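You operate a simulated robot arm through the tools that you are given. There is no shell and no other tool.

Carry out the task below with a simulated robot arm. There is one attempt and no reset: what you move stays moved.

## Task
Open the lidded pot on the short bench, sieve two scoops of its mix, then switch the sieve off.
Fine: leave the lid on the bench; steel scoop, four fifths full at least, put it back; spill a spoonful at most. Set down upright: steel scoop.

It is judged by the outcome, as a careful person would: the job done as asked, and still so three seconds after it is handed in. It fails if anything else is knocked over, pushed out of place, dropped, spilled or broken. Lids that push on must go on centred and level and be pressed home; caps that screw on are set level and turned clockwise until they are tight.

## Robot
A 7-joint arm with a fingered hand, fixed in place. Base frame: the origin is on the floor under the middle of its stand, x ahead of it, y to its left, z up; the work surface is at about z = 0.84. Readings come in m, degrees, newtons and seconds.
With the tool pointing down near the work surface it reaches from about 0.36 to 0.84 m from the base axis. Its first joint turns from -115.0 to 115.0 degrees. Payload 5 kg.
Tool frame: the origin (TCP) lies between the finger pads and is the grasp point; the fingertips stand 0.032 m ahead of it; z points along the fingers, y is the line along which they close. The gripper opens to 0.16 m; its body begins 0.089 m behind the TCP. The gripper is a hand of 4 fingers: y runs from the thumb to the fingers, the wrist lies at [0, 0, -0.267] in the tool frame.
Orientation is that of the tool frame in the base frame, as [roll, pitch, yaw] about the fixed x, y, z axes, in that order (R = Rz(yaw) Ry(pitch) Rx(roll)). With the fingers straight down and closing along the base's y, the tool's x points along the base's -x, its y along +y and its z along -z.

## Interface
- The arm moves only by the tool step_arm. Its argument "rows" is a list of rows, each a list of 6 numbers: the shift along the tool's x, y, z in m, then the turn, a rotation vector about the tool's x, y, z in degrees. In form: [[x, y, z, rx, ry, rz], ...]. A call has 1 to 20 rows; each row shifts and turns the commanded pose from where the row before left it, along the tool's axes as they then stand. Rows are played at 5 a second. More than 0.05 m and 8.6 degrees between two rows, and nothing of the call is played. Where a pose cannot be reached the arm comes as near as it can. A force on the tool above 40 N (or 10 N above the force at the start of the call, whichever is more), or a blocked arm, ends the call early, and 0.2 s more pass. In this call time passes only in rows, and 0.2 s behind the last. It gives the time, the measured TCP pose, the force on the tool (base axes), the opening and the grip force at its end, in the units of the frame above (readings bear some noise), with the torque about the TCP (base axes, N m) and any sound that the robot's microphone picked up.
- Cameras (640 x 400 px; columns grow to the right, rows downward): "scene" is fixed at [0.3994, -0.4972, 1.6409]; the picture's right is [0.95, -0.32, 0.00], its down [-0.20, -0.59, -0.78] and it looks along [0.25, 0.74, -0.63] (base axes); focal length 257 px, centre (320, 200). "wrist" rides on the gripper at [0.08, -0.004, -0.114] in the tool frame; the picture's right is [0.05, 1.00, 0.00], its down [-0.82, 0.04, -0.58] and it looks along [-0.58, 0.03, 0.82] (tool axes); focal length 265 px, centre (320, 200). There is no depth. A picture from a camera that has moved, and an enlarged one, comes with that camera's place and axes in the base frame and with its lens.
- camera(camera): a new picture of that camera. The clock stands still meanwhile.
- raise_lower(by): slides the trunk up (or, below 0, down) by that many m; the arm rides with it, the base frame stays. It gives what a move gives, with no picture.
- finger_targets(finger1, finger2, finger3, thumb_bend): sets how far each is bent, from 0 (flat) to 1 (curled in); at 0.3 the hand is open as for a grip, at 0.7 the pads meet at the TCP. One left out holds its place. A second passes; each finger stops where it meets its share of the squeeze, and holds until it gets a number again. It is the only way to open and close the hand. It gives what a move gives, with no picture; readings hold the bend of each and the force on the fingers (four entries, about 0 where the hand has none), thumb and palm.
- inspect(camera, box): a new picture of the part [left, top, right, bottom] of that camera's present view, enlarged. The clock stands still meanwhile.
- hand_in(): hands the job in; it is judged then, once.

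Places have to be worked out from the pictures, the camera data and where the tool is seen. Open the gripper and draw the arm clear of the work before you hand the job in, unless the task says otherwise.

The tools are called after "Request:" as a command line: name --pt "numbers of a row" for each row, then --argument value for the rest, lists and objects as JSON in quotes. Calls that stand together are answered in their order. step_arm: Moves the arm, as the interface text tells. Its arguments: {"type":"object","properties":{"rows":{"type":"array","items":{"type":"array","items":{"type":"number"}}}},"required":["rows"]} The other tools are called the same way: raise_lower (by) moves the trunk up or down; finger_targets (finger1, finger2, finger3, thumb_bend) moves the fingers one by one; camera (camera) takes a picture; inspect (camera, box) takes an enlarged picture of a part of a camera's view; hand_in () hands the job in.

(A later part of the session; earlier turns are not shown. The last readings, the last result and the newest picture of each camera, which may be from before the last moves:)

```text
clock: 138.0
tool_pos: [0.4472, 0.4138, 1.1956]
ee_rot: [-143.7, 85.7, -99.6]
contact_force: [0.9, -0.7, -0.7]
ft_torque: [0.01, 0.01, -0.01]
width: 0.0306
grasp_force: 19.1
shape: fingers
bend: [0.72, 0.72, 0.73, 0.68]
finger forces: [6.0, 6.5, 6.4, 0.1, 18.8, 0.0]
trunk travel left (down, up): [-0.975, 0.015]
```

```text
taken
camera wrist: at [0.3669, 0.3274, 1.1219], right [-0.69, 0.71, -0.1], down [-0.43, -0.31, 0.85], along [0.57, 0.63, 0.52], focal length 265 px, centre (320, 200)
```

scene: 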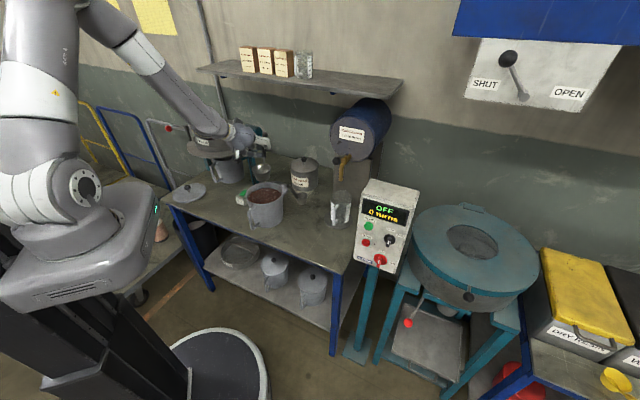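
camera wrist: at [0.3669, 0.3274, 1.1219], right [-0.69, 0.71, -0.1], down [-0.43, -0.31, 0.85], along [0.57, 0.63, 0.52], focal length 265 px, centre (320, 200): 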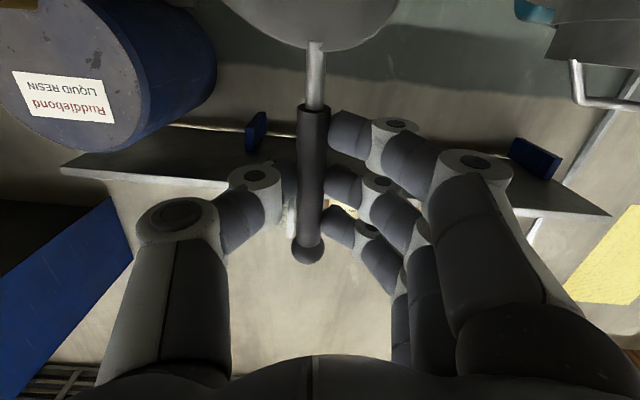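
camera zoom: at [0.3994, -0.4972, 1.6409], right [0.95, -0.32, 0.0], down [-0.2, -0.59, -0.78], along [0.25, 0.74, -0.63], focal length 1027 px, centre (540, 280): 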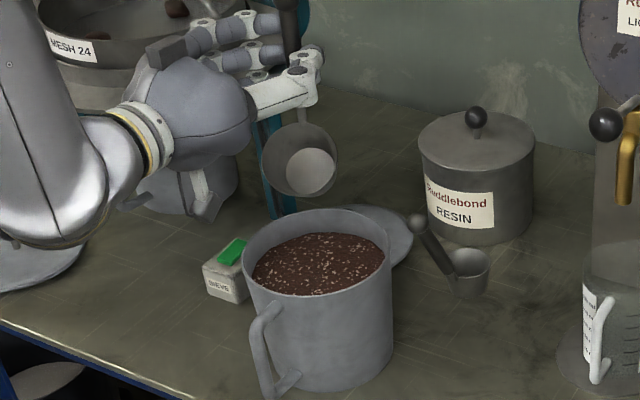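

At 40° the hand would sit too low over the pot rim; about 23° is better. I'll rotate back 17° and re-read the pose before descending.

Request:
step_arm --pt "0.0037 0.0058 0.0126 -0.165 7.738 -3.505" --pt "0.0037 0.0058 0.0126 -0.165 7.738 -3.505"

Request:
inspect --camera "scene" --box '[220, 130, 310, 230]'

```text
clock: 138.6
tool_pos: [0.4552, 0.4385, 1.1841]
ee_rot: [-152.9, 68.6, -108.7]
contact_force: [-1.1, -0.6, -1.5]
ft_torque: [0.05, -0.02, 0.0]
width: 0.0309
grasp_force: 19.3
shape: fingers
bend: [0.72, 0.72, 0.73, 0.68]
finger forces: [6.4, 6.4, 6.2, 0.0, 18.6, 0.0]
trunk travel left (down, up): [-0.975, 0.015]
```

```text
4.00 times, centred on (265, 180) of scene
camera zoom: at [0.3994, -0.4972, 1.6409], right [0.95, -0.32, 0.0], down [-0.2, -0.59, -0.78], along [0.25, 0.74, -0.63], focal length 1027 px, centre (540, 280)
```

zoom: 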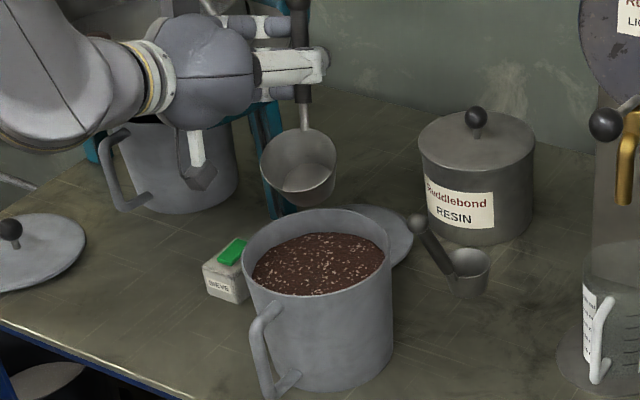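

The wrist-camera housing would come down right over the pot's handle in this approach direction. I'll swing the hand 35° about the cup (counter-clockwise) so it clears the pot handle.

Request:
step_arm --pt "0.0007 0.0048 -0.0043 -6.518 -1.163 -2.274" --pt "0.0007 0.0048 -0.0043 -6.518 -1.163 -2.274" --pt "0.0007 0.0048 -0.0043 -6.518 -1.163 -2.274" --pt "0.0007 0.0048 -0.0043 -6.518 -1.163 -2.274" --pt "0.0007 0.0048 -0.0043 -6.518 -1.163 -2.274"

Request:
inspect --camera "scene" --box '[220, 130, 310, 230]'

Request:
camera --camera "scene"

```text
clock: 139.8
tool_pos: [0.4242, 0.4318, 1.1825]
ee_rot: [-153.0, 68.8, -73.8]
contact_force: [-0.2, -0.4, -1.8]
ft_torque: [0.04, 0.07, 0.04]
width: 0.0305
grasp_force: 19.2
shape: fingers
bend: [0.72, 0.72, 0.73, 0.68]
finger forces: [6.3, 6.4, 6.2, 0.1, 18.5, 0.0]
trunk travel left (down, up): [-0.975, 0.015]
```

```text
4.00 times, centred on (265, 180) of scene
camera zoom: at [0.3994, -0.4972, 1.6409], right [0.95, -0.32, 0.0], down [-0.2, -0.59, -0.78], along [0.25, 0.74, -0.63], focal length 1027 px, centre (540, 280)
```

zoom: 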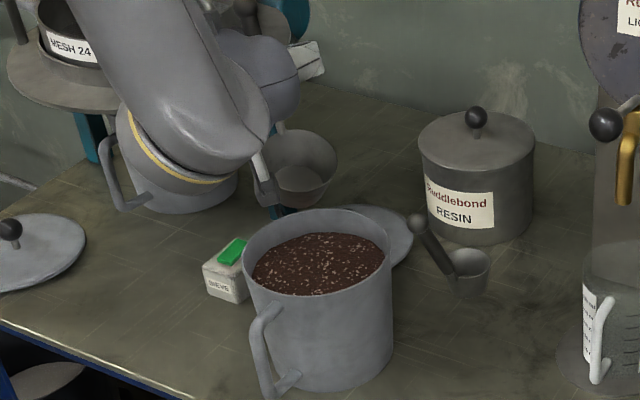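

```text
taken
```

scene: 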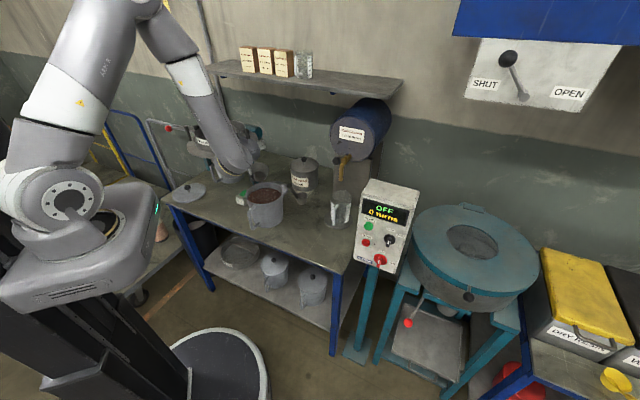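

The hand now approaches clear of the pot handle. I'll lower the tipped cup to just above the rim on the near side of the pot and check clearances.

Request:
step_arm --pt "0.0274 -0.0065 0.0068 0 0 0" --pt "0.0274 -0.0065 0.0068 0 0 0" --pt "0.0274 -0.0065 0.0068 0 0 0"

Request:
inspect --camera "scene" --box '[220, 130, 310, 230]'

Request:
camera --camera "wrist"

```text
clock: 140.6
tool_pos: [0.4563, 0.4196, 1.1038]
ee_rot: [-152.9, 68.8, -73.8]
contact_force: [0.4, -0.8, -0.5]
ft_torque: [0.04, 0.04, 0.03]
width: 0.0306
grasp_force: 18.8
shape: fingers
bend: [0.72, 0.72, 0.73, 0.68]
finger forces: [6.5, 6.4, 6.2, 0.0, 18.6, 0.0]
trunk travel left (down, up): [-0.975, 0.015]
```

```text
4.00 times, centred on (265, 180) of scene
camera zoom: at [0.3994, -0.4972, 1.6409], right [0.95, -0.32, 0.0], down [-0.2, -0.59, -0.78], along [0.25, 0.74, -0.63], focal length 1027 px, centre (540, 280)
```

zoom: 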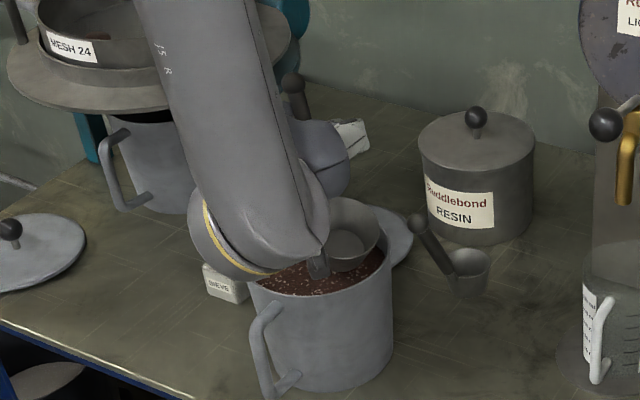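

```text
taken
camera wrist: at [0.4457, 0.2868, 1.066], right [-0.97, 0.14, -0.21], down [-0.24, -0.24, 0.94], along [0.08, 0.96, 0.27], focal length 265 px, centre (320, 200)
```

wrist: 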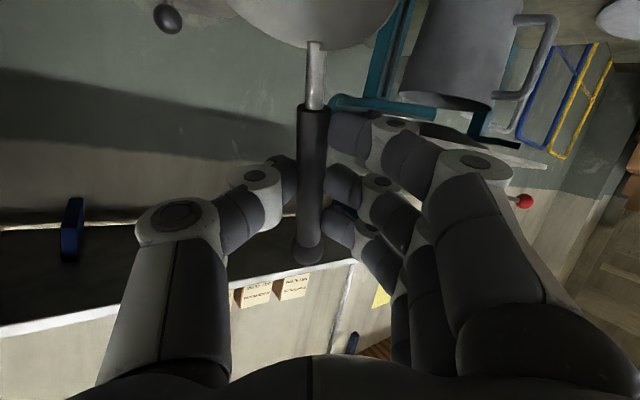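

Clearances look fine: cup over the mix, camera housing in front of the pot. I'll push the tipped cup down into the mix, slowly.

Request:
step_arm --pt "0.0158 0.0028 0.0054 0 0 0" --pt "0.0158 0.0028 0.0054 0 0 0" --pt "0.0119 0.0021 0.0041 0 0 0" --pt "0.0119 0.0021 0.0041 0 0 0"

Request:
inspect --camera "scene" --box '[235, 155, 305, 225]'

```text
clock: 141.6
tool_pos: [0.454, 0.4207, 1.0435]
ee_rot: [-152.7, 68.8, -73.7]
contact_force: [1.1, -0.1, -1.4]
ft_torque: [0.02, 0.02, 0.02]
width: 0.0311
grasp_force: 18.8
shape: fingers
bend: [0.72, 0.72, 0.73, 0.68]
finger forces: [6.4, 6.5, 6.1, 0.0, 18.6, 0.1]
trunk travel left (down, up): [-0.975, 0.015]
```

```text
5.71 times, centred on (270, 190) of scene
camera zoom: at [0.3994, -0.4972, 1.6409], right [0.95, -0.32, 0.0], down [-0.2, -0.59, -0.78], along [0.25, 0.74, -0.63], focal length 1468 px, centre (606, 257)
```

zoom: 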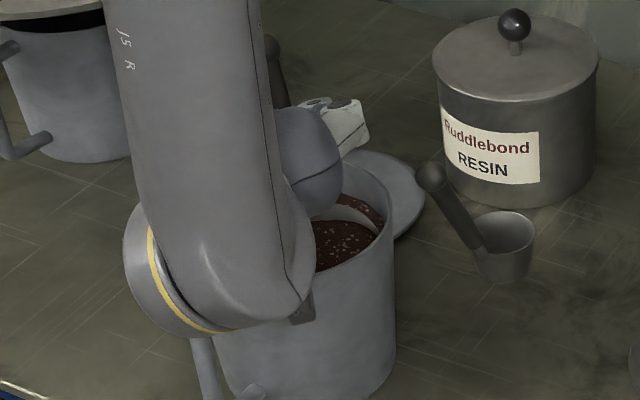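

The cup is partly in the mix with negligible force. Going 2.4 cm deeper.

Request:
step_arm --pt "0.0112 0.002 0.0039 0 0 0" --pt "0.0112 0.002 0.0039 0 0 0"

Request:
inspect --camera "scene" --box '[255, 170, 305, 215]'

```text
clock: 142.2
tool_pos: [0.4558, 0.4204, 1.0195]
ee_rot: [-152.9, 68.7, -73.6]
contact_force: [-0.8, 0.7, -0.1]
ft_torque: [0.06, 0.08, -0.04]
width: 0.0308
grasp_force: 18.3
shape: fingers
bend: [0.72, 0.72, 0.73, 0.68]
finger forces: [7.0, 6.6, 5.5, 0.0, 18.0, 0.0]
trunk travel left (down, up): [-0.975, 0.015]
```

```text
8.89 times, centred on (280, 192) of scene
camera zoom: at [0.3994, -0.4972, 1.6409], right [0.95, -0.32, 0.0], down [-0.2, -0.59, -0.78], along [0.25, 0.74, -0.63], focal length 2283 px, centre (676, 267)
```

zoom: 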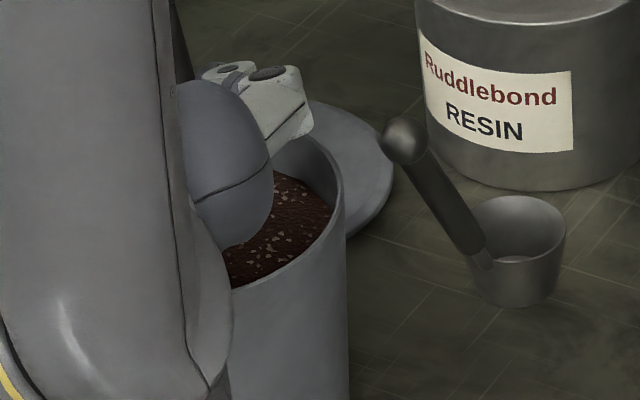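

The cup is fully submerged in the mix. Now I'll rotate it back to level while raising gently, keeping it over the pot.

Request:
step_arm --pt "-0.0033 0.0018 0.0041 -0.0735 3.46 -1.567" --pt "-0.0031 0.0016 0.0038 -0.0735 3.46 -1.567" --pt "-0.0047 0.0016 0.0039 -0.0735 3.46 -1.567" --pt "-0.0045 0.0015 0.0036 -0.0735 3.46 -1.567" --pt "-0.0043 0.0013 0.0033 -0.0735 3.46 -1.567" --pt "-0.0041 0.0012 0.003 -0.0735 3.46 -1.567"

Request:
inspect --camera "scene" --box '[245, 165, 305, 215]'

```text
clock: 143.6
tool_pos: [0.4479, 0.4518, 1.0291]
ee_rot: [-154.6, 45.9, -75.1]
contact_force: [-0.1, 0.2, -2.6]
ft_torque: [0.14, 0.0, 0.0]
width: 0.0313
grasp_force: 18.5
shape: fingers
bend: [0.72, 0.72, 0.73, 0.68]
finger forces: [6.4, 6.6, 6.3, 0.0, 18.5, 0.0]
trunk travel left (down, up): [-0.975, 0.015]
```

```text
8.00 times, centred on (275, 190) of scene
camera zoom: at [0.3994, -0.4972, 1.6409], right [0.95, -0.32, 0.0], down [-0.2, -0.59, -0.78], along [0.25, 0.74, -0.63], focal length 2054 px, centre (680, 280)
```

zoom: 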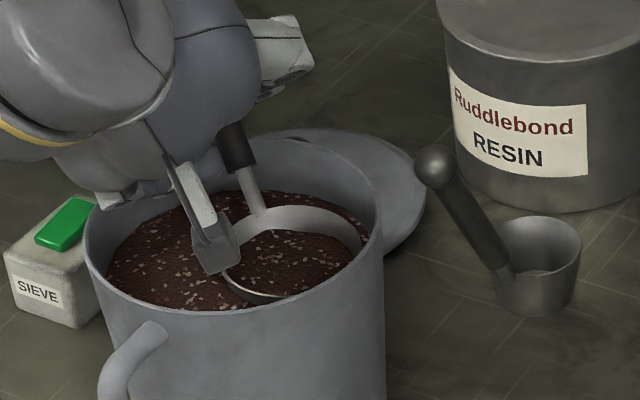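

The cup has come up filled with mix. I'll lift it slowly straight out of the pot and inspect the fill.

Request:
step_arm --pt "-0.0072 -0.003 -0.0063 0 0 0" --pt "-0.0108 -0.0045 -0.0094 0 0 0" --pt "-0.0108 -0.0045 -0.0094 0 0 0" --pt "-0.0108 -0.0045 -0.0094 0 0 0"

Request:
inspect --camera "scene" --box '[245, 150, 305, 210]'

```text
clock: 144.6
tool_pos: [0.4485, 0.4512, 1.0843]
ee_rot: [-154.5, 45.9, -75.1]
contact_force: [0.2, 0.1, -2.4]
ft_torque: [0.13, 0.04, -0.01]
width: 0.0311
grasp_force: 18.5
shape: fingers
bend: [0.72, 0.72, 0.73, 0.68]
finger forces: [6.3, 6.5, 6.3, 0.1, 18.5, 0.1]
trunk travel left (down, up): [-0.975, 0.015]
```

```text
6.67 times, centred on (275, 180) of scene
camera zoom: at [0.3994, -0.4972, 1.6409], right [0.95, -0.32, 0.0], down [-0.2, -0.59, -0.78], along [0.25, 0.74, -0.63], focal length 1712 px, centre (620, 333)
```

zoom: 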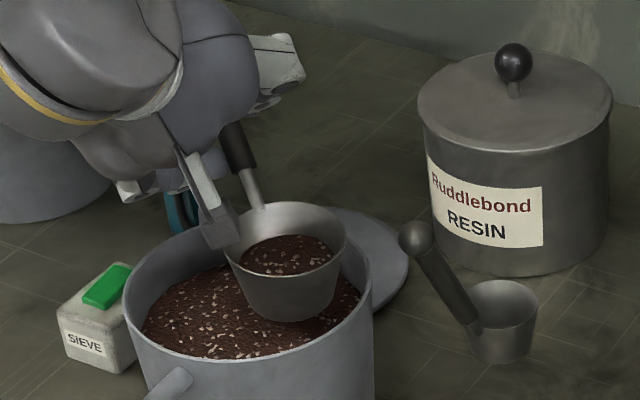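

Let me zoom in on the cup's fill level.

Request:
inspect --camera "scene" --box '[262, 176, 286, 200]'

```text
16.00 times, centred on (274, 188) of scene
camera zoom: at [0.3994, -0.4972, 1.6409], right [0.95, -0.32, 0.0], down [-0.2, -0.59, -0.78], along [0.25, 0.74, -0.63], focal length 4109 px, centre (1056, 392)
```

zoom: 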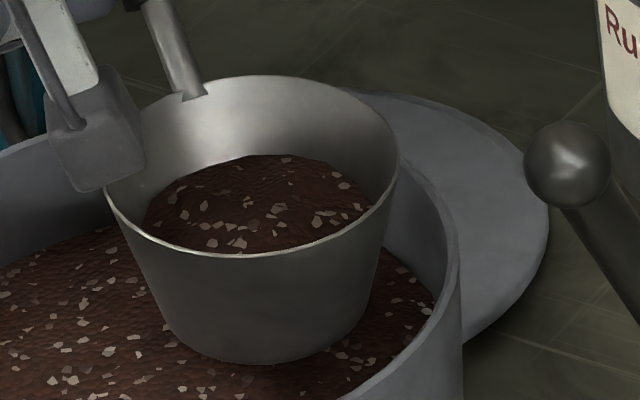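

The cup is only about 55–60% full — mix ran out over the front lip while it was still tilted. I'll re-dip, but this time level the cup while it is still submerged before raising. First a small level correction (≈4°) above the pot.

Request:
step_arm --pt "0.0012 0.0047 0.0024 2.33 0.96 -3.12"

Request:
inspect --camera "scene" --box '[262, 176, 286, 200]'

```text
clock: 145.0
tool_pos: [0.445, 0.4532, 1.0803]
ee_rot: [-149.9, 43.6, -71.9]
contact_force: [-0.3, 0.4, -2.7]
ft_torque: [0.15, 0.11, -0.03]
width: 0.0314
grasp_force: 18.4
shape: fingers
bend: [0.72, 0.72, 0.73, 0.68]
finger forces: [6.7, 6.6, 6.0, 0.1, 18.5, 0.0]
trunk travel left (down, up): [-0.975, 0.015]
```

```text
16.00 times, centred on (274, 188) of scene
camera zoom: at [0.3994, -0.4972, 1.6409], right [0.95, -0.32, 0.0], down [-0.2, -0.59, -0.78], along [0.25, 0.74, -0.63], focal length 4109 px, centre (1056, 392)
```

zoom: 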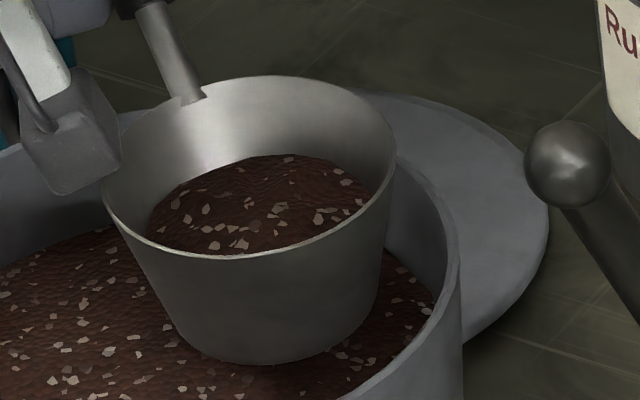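

Good enough level. Now I'll tilt forward just 10°, shift to the near side and push the cup down into the mix again.

Request:
step_arm --pt "0.0066 -0.0011 -0.0066 0 0 0" --pt "-0.0008 -0.0041 -0.0074 0.1135 -4.378 2.413" --pt "-0.0008 -0.0041 -0.0074 0.1135 -4.378 2.413" --pt "0.0135 0.0051 0.0086 0 0 0" --pt "0.0135 0.0051 0.0086 0 0 0" --pt "0.0135 0.0051 0.0086 0 0 0" --pt "0.0108 0.0041 0.0069 0 0 0"

Request:
inspect --camera "scene" --box '[245, 160, 305, 215]'

```text
clock: 146.6
tool_pos: [0.449, 0.4341, 1.0294]
ee_rot: [-149.3, 53.7, -71.3]
contact_force: [-1.3, 0.9, -1.9]
ft_torque: [0.12, 0.15, -0.05]
width: 0.0317
grasp_force: 19.1
shape: fingers
bend: [0.72, 0.72, 0.73, 0.68]
finger forces: [7.3, 6.9, 5.5, 0.1, 17.8, 0.1]
trunk travel left (down, up): [-0.975, 0.015]
```

```text
7.27 times, centred on (275, 188) of scene
camera zoom: at [0.3994, -0.4972, 1.6409], right [0.95, -0.32, 0.0], down [-0.2, -0.59, -0.78], along [0.25, 0.74, -0.63], focal length 1868 px, centre (647, 291)
```

zoom: 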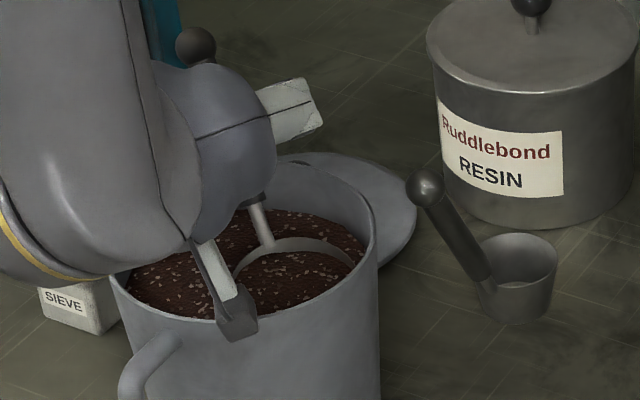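

The near lip is under the surface; the back rim is still out. I'll go 2.2 cm deeper.

Request:
step_arm --pt "0.0089 0.0033 0.0056 0 0 0" --pt "0.0089 0.0033 0.0056 0 0 0"

Request:
inspect --camera "scene" --box '[245, 160, 305, 215]'

```text
clock: 147.2
tool_pos: [0.4484, 0.4351, 1.0076]
ee_rot: [-149.4, 53.6, -71.4]
contact_force: [-1.7, 1.5, -0.2]
ft_torque: [0.17, 0.17, -0.02]
width: 0.032
grasp_force: 18.6
shape: fingers
bend: [0.72, 0.72, 0.73, 0.68]
finger forces: [7.8, 7.0, 5.3, 0.0, 16.6, 0.0]
trunk travel left (down, up): [-0.975, 0.015]
```

```text
7.27 times, centred on (275, 188) of scene
camera zoom: at [0.3994, -0.4972, 1.6409], right [0.95, -0.32, 0.0], down [-0.2, -0.59, -0.78], along [0.25, 0.74, -0.63], focal length 1868 px, centre (647, 291)
```

zoom: 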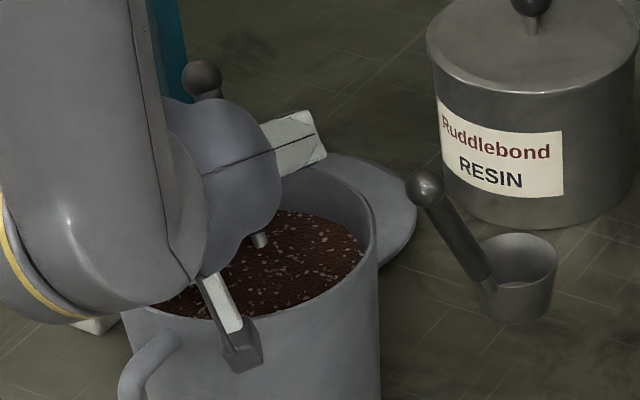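

The cup is completely submerged (only the stem shows). Now I'll level it to ~4° while still under the surface, then finish levelling as it rises out.

Request:
step_arm --pt "-0.0054 0.0054 0.0046 -0.068 2.627 -1.448" --pt "-0.0046 0.0001 0.0006 -0.068 2.627 -1.448"

Request:
inspect --camera "scene" --box '[245, 160, 305, 215]'

```text
clock: 147.8
tool_pos: [0.4435, 0.444, 1.0108]
ee_rot: [-149.8, 47.5, -71.7]
contact_force: [0.7, -0.5, -2.0]
ft_torque: [0.14, 0.13, 0.03]
width: 0.0319
grasp_force: 19.1
shape: fingers
bend: [0.72, 0.72, 0.73, 0.68]
finger forces: [7.9, 6.1, 6.4, 0.0, 18.2, 0.1]
trunk travel left (down, up): [-0.975, 0.015]
```

```text
7.27 times, centred on (275, 188) of scene
camera zoom: at [0.3994, -0.4972, 1.6409], right [0.95, -0.32, 0.0], down [-0.2, -0.59, -0.78], along [0.25, 0.74, -0.63], focal length 1868 px, centre (647, 291)
```

zoom: 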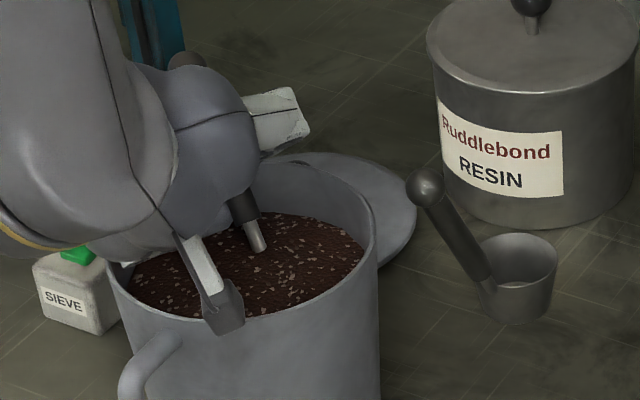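

Still submerged and nearly level with no wall contact. Finish levelling and rise slowly out of the mix.

Request:
step_arm --pt "-0.0039 -0.0004 -0.0005 -0.045 1.751 -0.965" --pt "-0.0052 -0.0012 -0.0018 -0.045 1.751 -0.965" --pt "-0.0069 -0.0036 -0.0063 0 0 0" --pt "-0.0083 -0.0044 -0.0075 0 0 0" --pt "-0.0097 -0.0051 -0.0088 0 0 0" --pt "-0.0097 -0.0051 -0.0088 0 0 0"

Request:
inspect --camera "scene" --box '[262, 176, 286, 200]'

Request:
inspect --camera "scene" --box '[245, 155, 305, 215]'

```text
clock: 149.2
tool_pos: [0.4405, 0.4477, 1.0694]
ee_rot: [-150.0, 43.6, -71.8]
contact_force: [0.1, -0.1, -2.3]
ft_torque: [0.15, 0.04, -0.01]
width: 0.0319
grasp_force: 18.8
shape: fingers
bend: [0.72, 0.72, 0.73, 0.68]
finger forces: [6.5, 6.2, 6.3, 0.0, 18.2, 0.0]
trunk travel left (down, up): [-0.975, 0.015]
```

```text
16.00 times, centred on (274, 188) of scene
camera zoom: at [0.3994, -0.4972, 1.6409], right [0.95, -0.32, 0.0], down [-0.2, -0.59, -0.78], along [0.25, 0.74, -0.63], focal length 4109 px, centre (1056, 392)
```

zoom: 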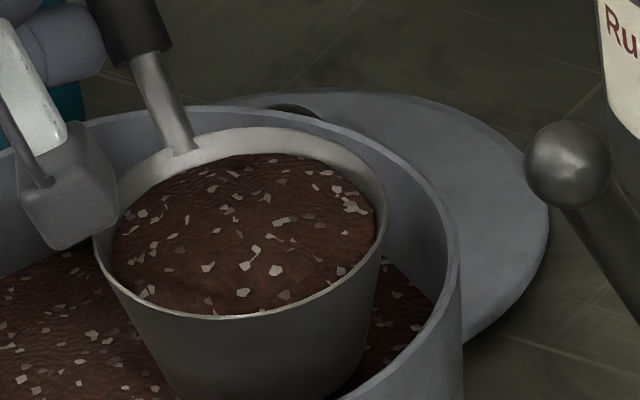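

```text
6.67 times, centred on (275, 185) of scene
camera zoom: at [0.3994, -0.4972, 1.6409], right [0.95, -0.32, 0.0], down [-0.2, -0.59, -0.78], along [0.25, 0.74, -0.63], focal length 1712 px, centre (620, 300)
```

zoom: 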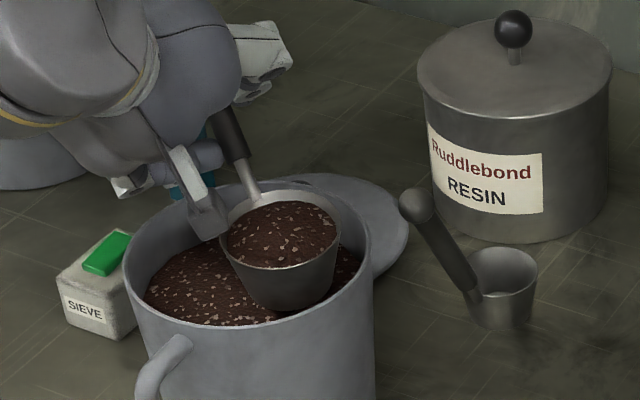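

Now the cup is about 90% full with a slightly domed surface — good. I'll raise it smoothly to clear the sieve ring (top ≈1.12) before travelling.

Request:
step_arm --pt "-0.0069 -0.0036 -0.0063 0 0 0" --pt "-0.0104 -0.0055 -0.0094 0 0 0" --pt "-0.0138 -0.0073 -0.0125 0 0 0" --pt "-0.0138 -0.0073 -0.0125 0 0 0" --pt "-0.0138 -0.0073 -0.0125 0 0 0" --pt "-0.0138 -0.0073 -0.0125 0 0 0" --pt "-0.0138 -0.0073 -0.0125 0 0 0" --pt "-0.0138 -0.0073 -0.0125 0 0 0" --pt "-0.0138 -0.0073 -0.0125 0 0 0" --pt "-0.0138 -0.0073 -0.0125 0 0 0" --pt "-0.0104 -0.0055 -0.0094 0 0 0" --pt "-0.0069 -0.0036 -0.0063 0 0 0"

Request:
inspect --camera "scene" --box '[235, 120, 305, 190]'

```text
clock: 151.8
tool_pos: [0.4424, 0.4478, 1.2788]
ee_rot: [-149.9, 43.8, -71.9]
contact_force: [0.2, 0.0, -2.7]
ft_torque: [0.2, 0.09, 0.03]
width: 0.032
grasp_force: 19.0
shape: fingers
bend: [0.72, 0.72, 0.73, 0.68]
finger forces: [6.6, 6.1, 6.1, 0.0, 18.1, 0.0]
trunk travel left (down, up): [-0.975, 0.015]
```

```text
5.71 times, centred on (270, 155) of scene
camera zoom: at [0.3994, -0.4972, 1.6409], right [0.95, -0.32, 0.0], down [-0.2, -0.59, -0.78], along [0.25, 0.74, -0.63], focal length 1468 px, centre (606, 457)
```

zoom: 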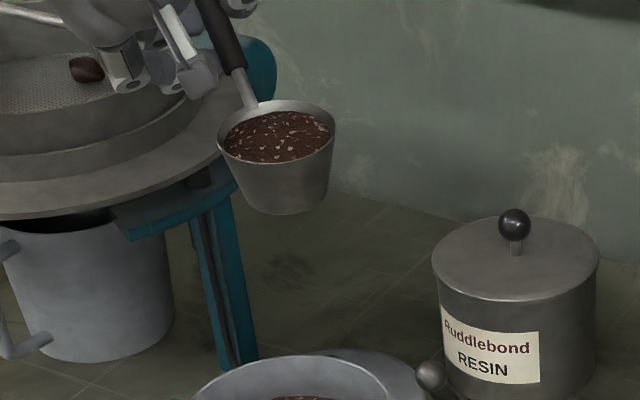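

Level and full. Now I'll travel smoothly to above the sieve mesh.

Request:
step_arm --pt "-0.0078 0.0046 0.0054 0 0 0" --pt "-0.0137 0.008 0.0095 0 0 0" --pt "-0.0196 0.0114 0.0136 0 0 0" --pt "-0.0196 0.0114 0.0136 0 0 0" --pt "-0.0196 0.0114 0.0136 0 0 0" --pt "-0.0196 0.0114 0.0136 0 0 0" --pt "-0.0196 0.0114 0.0136 0 0 0" --pt "-0.0196 0.0114 0.0136 0 0 0" --pt "-0.0196 0.0114 0.0136 0 0 0" --pt "-0.0196 0.0114 0.0136 0 0 0" --pt "-0.0196 0.0114 0.0136 0 0 0" --pt "-0.0196 0.0114 0.0136 0 0 0" --pt "-0.0196 0.0114 0.0136 0 0 0" --pt "-0.0196 0.0114 0.0136 0 0 0" --pt "-0.0196 0.0114 0.0136 0 0 0" --pt "-0.0196 0.0114 0.0136 0 0 0" --pt "-0.0137 0.008 0.0095 0 0 0" --pt "-0.0078 0.0046 0.0054 0 0 0"

Request:
inspect --camera "scene" --box '[150, 60, 300, 190]'

Request:
camera --camera "scene"

```text
clock: 155.6
tool_pos: [0.2624, 0.8376, 1.2933]
ee_rot: [-150.0, 43.6, -71.8]
contact_force: [-0.7, -0.9, -3.6]
ft_torque: [0.18, 0.13, -0.02]
width: 0.0322
grasp_force: 17.8
shape: fingers
bend: [0.72, 0.72, 0.73, 0.68]
finger forces: [6.4, 6.2, 5.4, 0.1, 17.9, 0.1]
trunk travel left (down, up): [-0.975, 0.015]
```

```text
3.08 times, centred on (225, 125) of scene
camera zoom: at [0.3994, -0.4972, 1.6409], right [0.95, -0.32, 0.0], down [-0.2, -0.59, -0.78], along [0.25, 0.74, -0.63], focal length 790 px, centre (612, 431)
```

zoom: 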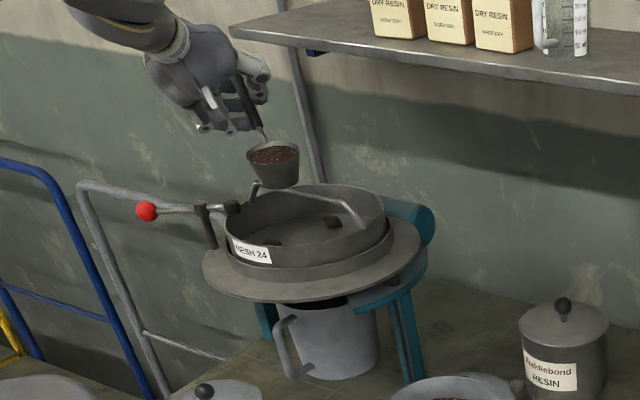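

```text
taken
```

scene: 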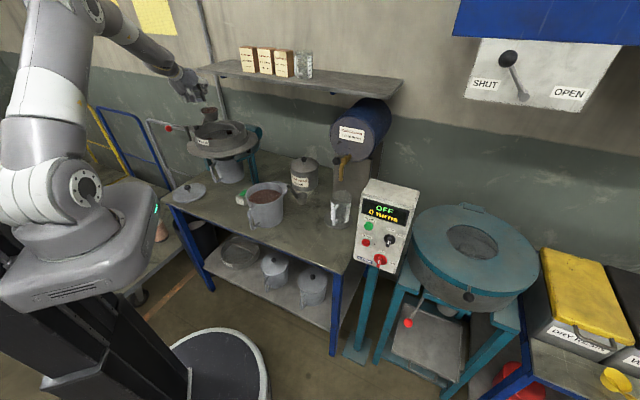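

The cup projects right over the sieve's centre (ring centre ≈(0.313, 0.789), cup at (0.299, 0.766)). I'll yaw 8° about the cup and then roll the wrist about the cup to pour.

Request:
step_arm --pt "-0.0004 -0.0022 0.0016 1.38 0.726 1.253" --pt "-0.0004 -0.0022 0.0016 1.38 0.726 1.253" --pt "-0.0004 -0.0022 0.0016 1.38 0.726 1.253" --pt "-0.0004 -0.0022 0.0016 1.38 0.726 1.253" --pt "-0.0017 -0.0138 -0.0019 -1.008 -0.969 8.105" --pt "-0.0017 -0.0138 -0.0019 -1.008 -0.969 8.105" --pt "-0.0017 -0.0138 -0.0019 -1.008 -0.969 8.105" --pt "-0.0017 -0.0138 -0.0019 -1.008 -0.969 8.105" --pt "-0.0017 -0.0138 -0.0019 -1.008 -0.969 8.105" --pt "-0.0017 -0.0138 -0.0019 -1.008 -0.969 8.105" --pt "-0.0017 -0.0138 -0.0019 -1.008 -0.969 8.105" --pt "-0.0017 -0.0138 -0.0019 -1.008 -0.969 8.105" --pt "-0.0017 -0.0138 -0.0019 -1.008 -0.969 8.105" --pt "-0.0017 -0.0138 -0.0019 -1.008 -0.969 8.105"

Request:
inspect --camera "scene" --box '[150, 60, 300, 190]'

```text
clock: 158.6
tool_pos: [0.3804, 0.7706, 1.2947]
ee_rot: [121.6, 27.8, 174.2]
contact_force: [0.0, -0.2, -2.8]
ft_torque: [-0.06, -0.18, 0.04]
width: 0.0306
grasp_force: 18.8
shape: fingers
bend: [0.72, 0.72, 0.73, 0.68]
finger forces: [4.8, 5.5, 7.1, 0.1, 19.5, 0.0]
trunk travel left (down, up): [-0.975, 0.015]
```

```text
3.08 times, centred on (225, 125) of scene
camera zoom: at [0.3994, -0.4972, 1.6409], right [0.95, -0.32, 0.0], down [-0.2, -0.59, -0.78], along [0.25, 0.74, -0.63], focal length 790 px, centre (612, 431)
```

zoom: 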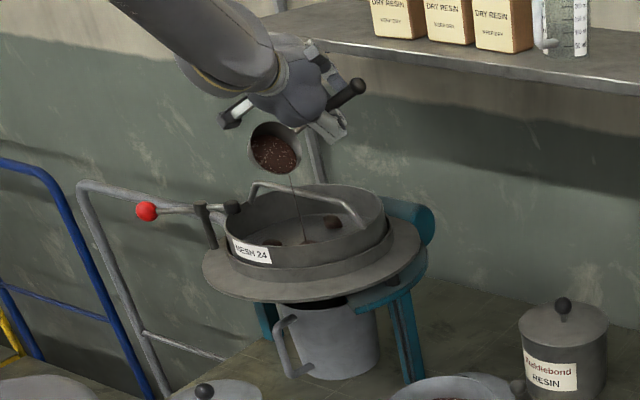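

The pour has begun — a thin stream falls onto the mesh well inside the ring. Continuing the roll.

Request:
step_arm --pt "-0.0017 -0.0138 -0.0019 -1.008 -0.969 8.105" --pt "-0.0017 -0.0138 -0.0019 -1.008 -0.969 8.105" --pt "-0.0017 -0.0138 -0.0019 -1.008 -0.969 8.105" --pt "-0.0017 -0.0138 -0.0019 -1.008 -0.969 8.105"

Request:
inspect --camera "scene" --box '[150, 60, 300, 190]'

```text
clock: 159.6
tool_pos: [0.3919, 0.7354, 1.2526]
ee_rot: [112.9, 0.5, 155.4]
contact_force: [-0.1, 0.0, -0.8]
ft_torque: [-0.12, -0.1, 0.01]
width: 0.0304
grasp_force: 18.3
shape: fingers
bend: [0.72, 0.72, 0.73, 0.68]
finger forces: [5.2, 5.7, 6.9, 0.0, 19.5, 0.0]
trunk travel left (down, up): [-0.975, 0.015]
```

```text
3.08 times, centred on (225, 125) of scene
camera zoom: at [0.3994, -0.4972, 1.6409], right [0.95, -0.32, 0.0], down [-0.2, -0.59, -0.78], along [0.25, 0.74, -0.63], focal length 790 px, centre (612, 431)
```

zoom: 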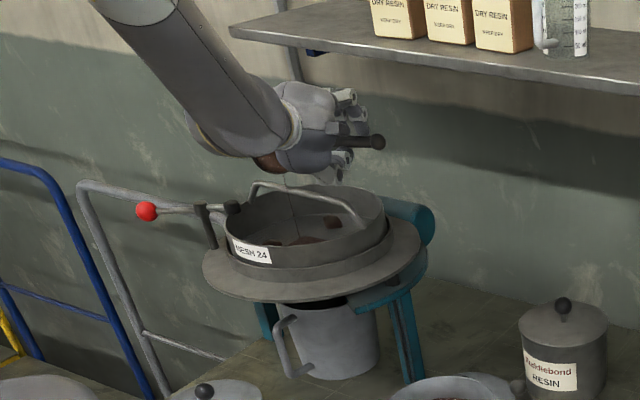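

Pile growing on the mesh. Finishing the roll.

Request:
step_arm --pt "-0.0017 -0.0138 -0.0019 -1.008 -0.969 8.105" --pt "-0.0017 -0.0138 -0.0019 -1.008 -0.969 8.105" --pt "-0.0017 -0.0138 -0.0019 -1.008 -0.969 8.105" --pt "-0.0017 -0.0138 -0.0019 -1.008 -0.969 8.105" --pt "0 0 0 0 0 0.1" --pt "0 0 0 0 0 -0.1" --pt "0 0 0 0 0 0.1"

Request:
inspect --camera "scene" --box '[150, 60, 300, 190]'

Request:
camera --camera "wrist"

```text
clock: 161.2
tool_pos: [0.3773, 0.7125, 1.2058]
ee_rot: [112.7, -28.1, 139.0]
contact_force: [0.2, 0.7, -1.6]
ft_torque: [-0.08, -0.07, -0.03]
width: 0.0301
grasp_force: 18.7
shape: fingers
bend: [0.72, 0.72, 0.73, 0.68]
finger forces: [5.5, 5.8, 6.8, 0.0, 19.3, 0.1]
trunk travel left (down, up): [-0.975, 0.015]
```

```text
3.08 times, centred on (225, 125) of scene
camera zoom: at [0.3994, -0.4972, 1.6409], right [0.95, -0.32, 0.0], down [-0.2, -0.59, -0.78], along [0.25, 0.74, -0.63], focal length 790 px, centre (612, 431)
```

zoom: 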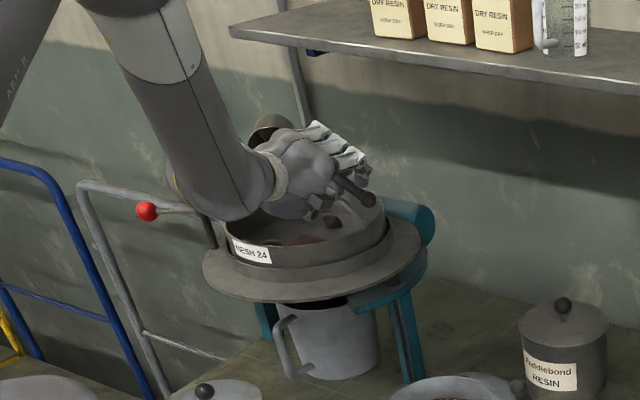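

```text
taken
camera wrist: at [0.2681, 0.6673, 1.2783], right [0.55, 0.04, 0.84], down [0.3, -0.94, -0.15], along [0.78, 0.33, -0.53], focal length 265 px, centre (320, 200)
```

wrist: 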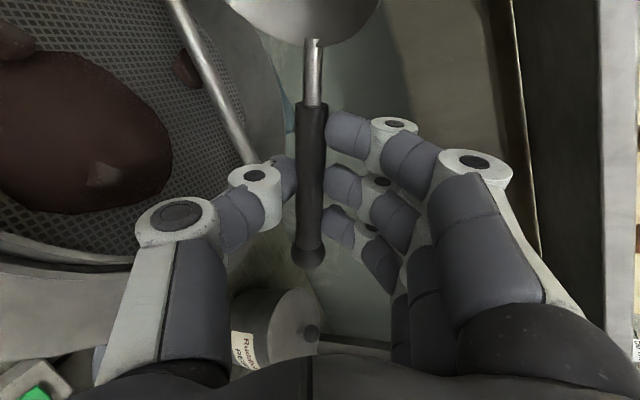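

The mesh now carries a pile of mix and the stream has ended. Let me check whether the cup is empty.

Request:
inspect --camera "wrist" --box '[200, 0, 420, 80]'

Request:
inspect --camera "wrist" --box '[0, 0, 260, 300]'

Request:
inspect --camera "scene" --box '[190, 90, 260, 160]'

```text
2.91 times, centred on (310, 40) of wrist
camera zoom: at [0.2681, 0.6673, 1.2783], right [0.55, 0.04, 0.84], down [0.3, -0.94, -0.15], along [0.78, 0.33, -0.53], focal length 772 px, centre (349, 666)
```

zoom: 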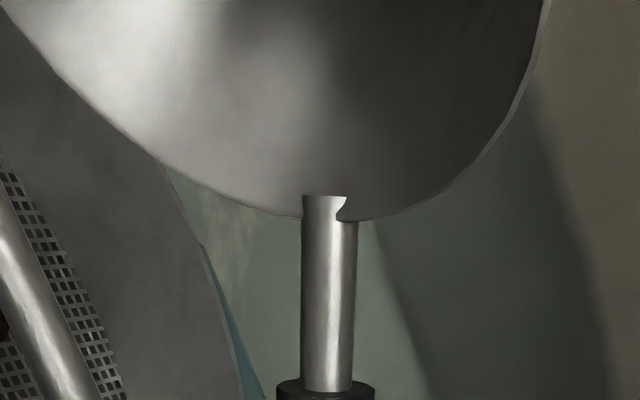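

```text
1.33 times, centred on (130, 150) of wrist
camera zoom: at [0.2681, 0.6673, 1.2783], right [0.55, 0.04, 0.84], down [0.3, -0.94, -0.15], along [0.78, 0.33, -0.53], focal length 354 px, centre (573, 267)
```

zoom: 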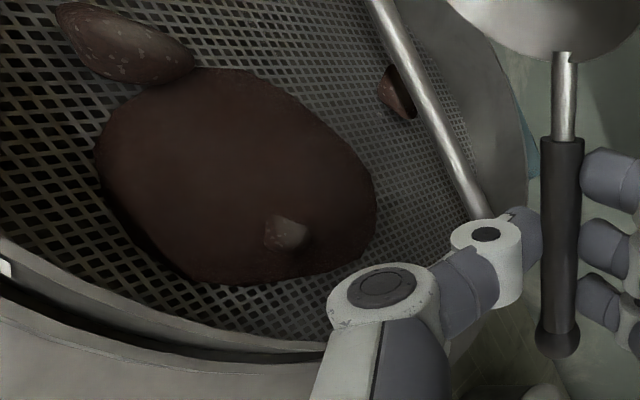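

```text
5.71 times, centred on (225, 125) of scene
camera zoom: at [0.3994, -0.4972, 1.6409], right [0.95, -0.32, 0.0], down [-0.2, -0.59, -0.78], along [0.25, 0.74, -0.63], focal length 1468 px, centre (863, 629)
```

zoom: 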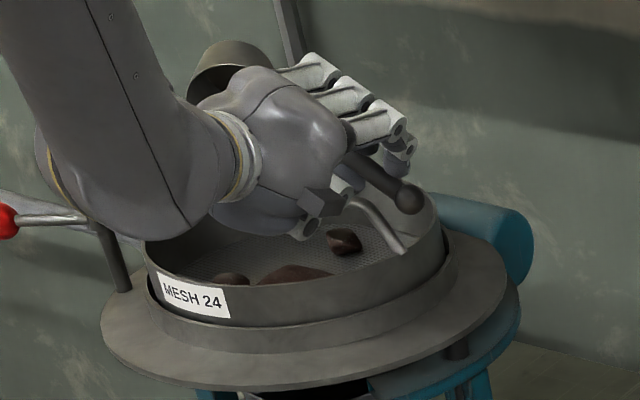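

Cup is empty and the pile sits well inside the mesh. I'll reverse the roll to bring the scoop upright again.

Request:
step_arm --pt "0.0036 0.0134 0.0021 1.008 0.969 -8.105" --pt "0.0036 0.0134 0.0021 1.008 0.969 -8.105" --pt "0.0036 0.0134 0.0021 1.008 0.969 -8.105" --pt "0.0036 0.0134 0.0021 1.008 0.969 -8.105" --pt "0.0036 0.0134 0.0021 1.008 0.969 -8.105" --pt "0.0036 0.0134 0.0021 1.008 0.969 -8.105" --pt "0.0036 0.0134 0.0021 1.008 0.969 -8.105" --pt "0.0036 0.0134 0.0021 1.008 0.969 -8.105" --pt "0.0036 0.0134 0.0021 1.008 0.969 -8.105" --pt "0.0036 0.0134 0.0021 1.008 0.969 -8.105" --pt "0.0036 0.0134 0.0021 1.008 0.969 -8.105" --pt "0.0036 0.0134 0.0021 1.008 0.969 -8.105" --pt "0.0036 0.0134 0.0021 1.008 0.969 -8.105" --pt "0.0036 0.0134 0.0021 1.008 0.969 -8.105" --pt "0.0036 0.0134 0.0021 1.008 0.969 -8.105" --pt "0.0036 0.0134 0.0021 1.008 0.969 -8.105" --pt "0.0036 0.0134 0.0021 1.008 0.969 -8.105" --pt "0.0036 0.0134 0.0021 1.008 0.969 -8.105"

Request:
inspect --camera "scene" --box '[150, 60, 300, 190]'

```text
clock: 165.0
tool_pos: [0.2732, 0.8424, 1.2931]
ee_rot: [-149.8, 43.7, -79.8]
contact_force: [0.4, 0.3, -2.0]
ft_torque: [0.05, -0.02, -0.01]
width: 0.0307
grasp_force: 18.0
shape: fingers
bend: [0.72, 0.72, 0.73, 0.68]
finger forces: [6.3, 6.3, 5.4, 0.0, 18.0, 0.0]
trunk travel left (down, up): [-0.975, 0.015]
```

```text
3.08 times, centred on (225, 125) of scene
camera zoom: at [0.3994, -0.4972, 1.6409], right [0.95, -0.32, 0.0], down [-0.2, -0.59, -0.78], along [0.25, 0.74, -0.63], focal length 790 px, centre (612, 431)
```

zoom: 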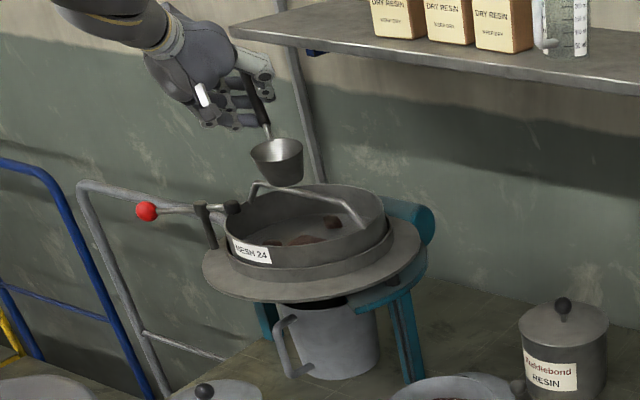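

Level and empty. Returning to above the pot for the second scoop.

Request:
step_arm --pt "0.0004 0.0022 -0.0016 -1.38 -0.726 -1.253" --pt "0.0004 0.0022 -0.0016 -1.38 -0.726 -1.253" --pt "0.0004 0.0022 -0.0016 -1.38 -0.726 -1.253" --pt "0.0004 0.0022 -0.0016 -1.38 -0.726 -1.253" --pt "0.0317 -0.0185 -0.022 0 0 0" --pt "0.0317 -0.0185 -0.022 0 0 0" --pt "0.0317 -0.0185 -0.022 0 0 0" --pt "0.0317 -0.0185 -0.022 0 0 0" --pt "0.0317 -0.0185 -0.022 0 0 0" --pt "0.0317 -0.0185 -0.022 0 0 0" --pt "0.0317 -0.0185 -0.022 0 0 0" --pt "0.0317 -0.0185 -0.022 0 0 0" --pt "0.0317 -0.0185 -0.022 0 0 0" --pt "0.0317 -0.0185 -0.022 0 0 0"

Request:
inspect --camera "scene" --box '[225, 120, 315, 220]'

```text
clock: 168.0
tool_pos: [0.4423, 0.4485, 1.2813]
ee_rot: [-150.0, 43.8, -71.9]
contact_force: [-0.7, 0.0, -1.4]
ft_torque: [0.07, 0.02, 0.01]
width: 0.0307
grasp_force: 17.1
shape: fingers
bend: [0.72, 0.72, 0.73, 0.68]
finger forces: [5.8, 6.2, 5.4, 0.0, 17.4, 0.0]
trunk travel left (down, up): [-0.975, 0.015]
```

```text
4.00 times, centred on (270, 170) of scene
camera zoom: at [0.3994, -0.4972, 1.6409], right [0.95, -0.32, 0.0], down [-0.2, -0.59, -0.78], along [0.25, 0.74, -0.63], focal length 1027 px, centre (520, 320)
```

zoom: 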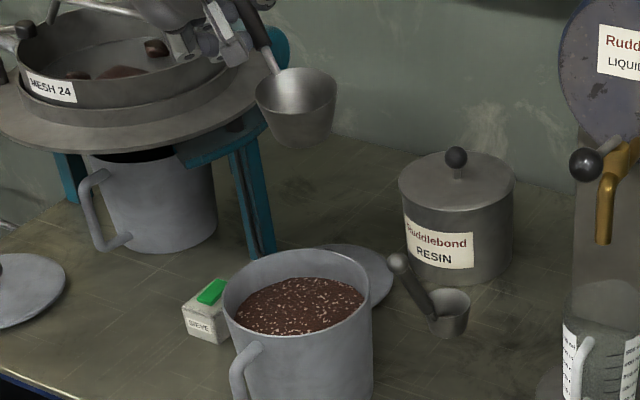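

The pot and mix look fine (surface now ≈4 cm below the rim). Second scoop: small shift, 7° forward tilt, and descend toward the mix.

Request:
step_arm --pt "0.0017 0.0011 -0.0025 0 0 0" --pt "-0.0009 -0.0057 -0.0104 0.159 -6.129 3.378" --pt "0.0309 0.0129 0.0219 0 0 0" --pt "0.0309 0.0129 0.0219 0 0 0" --pt "0.0309 0.0129 0.0219 0 0 0" --pt "0.0309 0.0129 0.0219 0 0 0" --pt "0.0309 0.0129 0.0219 0 0 0" --pt "0.0232 0.0097 0.0164 0 0 0"

Request:
inspect --camera "scene" --box '[245, 155, 305, 215]'

```text
clock: 169.8
tool_pos: [0.4441, 0.4394, 1.0595]
ee_rot: [-149.6, 50.6, -71.7]
contact_force: [0.6, -0.4, -1.3]
ft_torque: [0.04, 0.04, 0.01]
width: 0.0307
grasp_force: 17.9
shape: fingers
bend: [0.72, 0.72, 0.73, 0.68]
finger forces: [5.9, 6.0, 5.1, 0.0, 17.5, 0.0]
trunk travel left (down, up): [-0.975, 0.015]
```

```text
6.67 times, centred on (275, 185) of scene
camera zoom: at [0.3994, -0.4972, 1.6409], right [0.95, -0.32, 0.0], down [-0.2, -0.59, -0.78], along [0.25, 0.74, -0.63], focal length 1712 px, centre (620, 300)
```

zoom: 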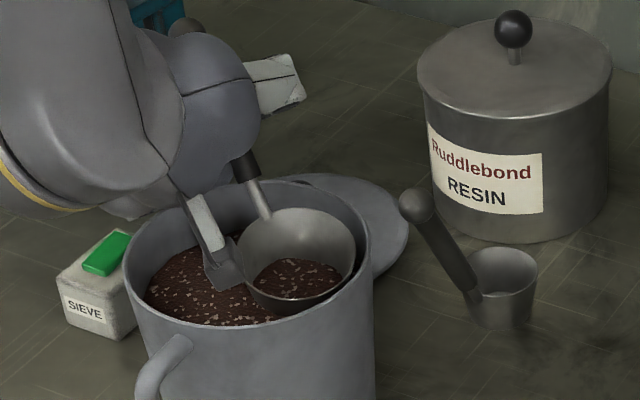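

The cup seems to show some mix already — let me zoom to understand whether that's leftover or it's touching the mix.

Request:
inspect --camera "scene" --box '[262, 180, 286, 204]'

```text
16.00 times, centred on (274, 192) of scene
camera zoom: at [0.3994, -0.4972, 1.6409], right [0.95, -0.32, 0.0], down [-0.2, -0.59, -0.78], along [0.25, 0.74, -0.63], focal length 4109 px, centre (1056, 328)
```

zoom: 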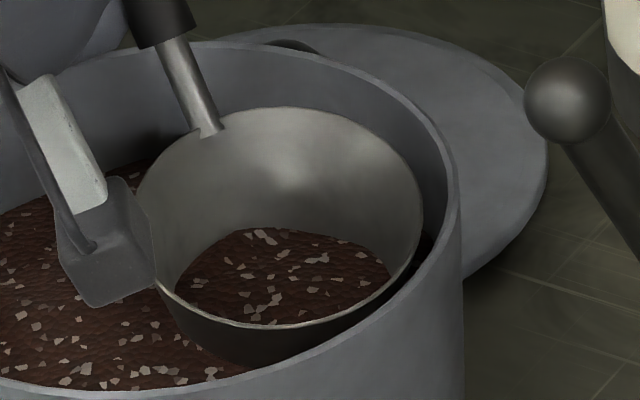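

That's just the pot's mix surface showing inside the partly dipped cup. Continuing down until the rim is submerged.

Request:
step_arm --pt "0.0155 0.0064 0.0109 0 0 0" --pt "0.0155 0.0064 0.0109 0 0 0" --pt "0.0093 0.0039 0.0066 0 0 0"

Request:
inspect --camera "scene" --box '[245, 160, 305, 215]'

```text
clock: 170.6
tool_pos: [0.4443, 0.4376, 1.0064]
ee_rot: [-149.7, 50.8, -71.6]
contact_force: [1.4, -0.4, -0.5]
ft_torque: [0.03, 0.0, 0.09]
width: 0.031
grasp_force: 18.9
shape: fingers
bend: [0.72, 0.72, 0.73, 0.68]
finger forces: [8.6, 6.0, 5.3, 0.0, 18.2, 0.0]
trunk travel left (down, up): [-0.975, 0.015]
```

```text
7.27 times, centred on (275, 188) of scene
camera zoom: at [0.3994, -0.4972, 1.6409], right [0.95, -0.32, 0.0], down [-0.2, -0.59, -0.78], along [0.25, 0.74, -0.63], focal length 1868 px, centre (647, 291)
```

zoom: 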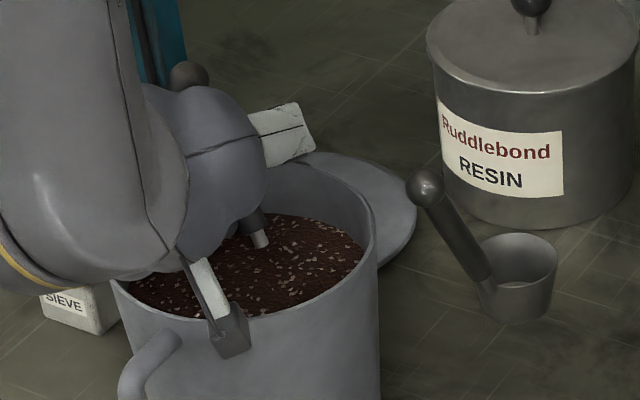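

Submerged. Levelling under the surface, then rising slowly.

Request:
step_arm --pt "-0.0012 0.0022 0.0042 -0.091 3.502 -1.93" --pt "-0.0039 -0.0005 -0.0006 -0.045 1.751 -0.965" --pt "-0.0053 -0.0021 -0.0034 -0.023 0.876 -0.483" --pt "-0.0055 -0.0029 -0.005 0 0 0" --pt "-0.0069 -0.0036 -0.0063 0 0 0" --pt "-0.0083 -0.0044 -0.0075 0 0 0" --pt "-0.0097 -0.0051 -0.0088 0 0 0" --pt "-0.0097 -0.0051 -0.0088 0 0 0"

Request:
inspect --camera "scene" --box '[262, 176, 286, 200]'

Request:
inspect --camera "scene" --box '[245, 155, 305, 215]'

```text
clock: 172.4
tool_pos: [0.441, 0.4452, 1.0731]
ee_rot: [-150.0, 43.7, -72.0]
contact_force: [0.0, -0.3, -2.3]
ft_torque: [0.12, 0.05, 0.0]
width: 0.031
grasp_force: 17.6
shape: fingers
bend: [0.72, 0.73, 0.73, 0.68]
finger forces: [5.6, 6.7, 5.0, 0.0, 17.7, 0.1]
trunk travel left (down, up): [-0.975, 0.015]
```

```text
16.00 times, centred on (274, 188) of scene
camera zoom: at [0.3994, -0.4972, 1.6409], right [0.95, -0.32, 0.0], down [-0.2, -0.59, -0.78], along [0.25, 0.74, -0.63], focal length 4109 px, centre (1056, 392)
```

zoom: 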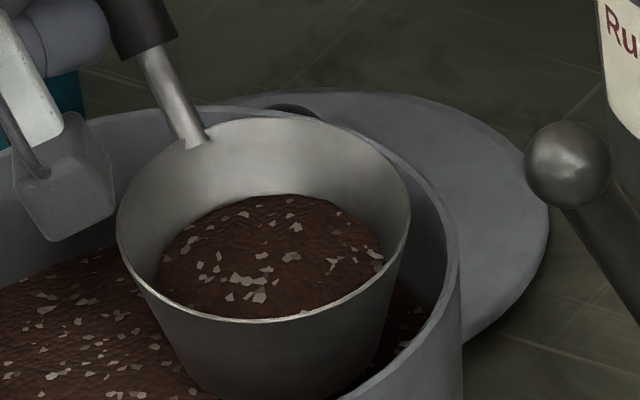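

```text
6.67 times, centred on (275, 185) of scene
camera zoom: at [0.3994, -0.4972, 1.6409], right [0.95, -0.32, 0.0], down [-0.2, -0.59, -0.78], along [0.25, 0.74, -0.63], focal length 1712 px, centre (620, 300)
```

zoom: 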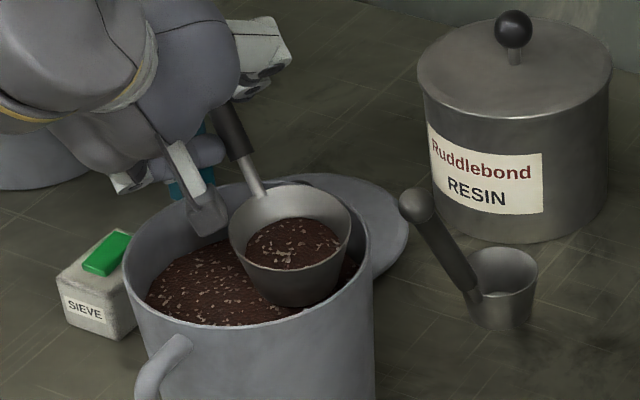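

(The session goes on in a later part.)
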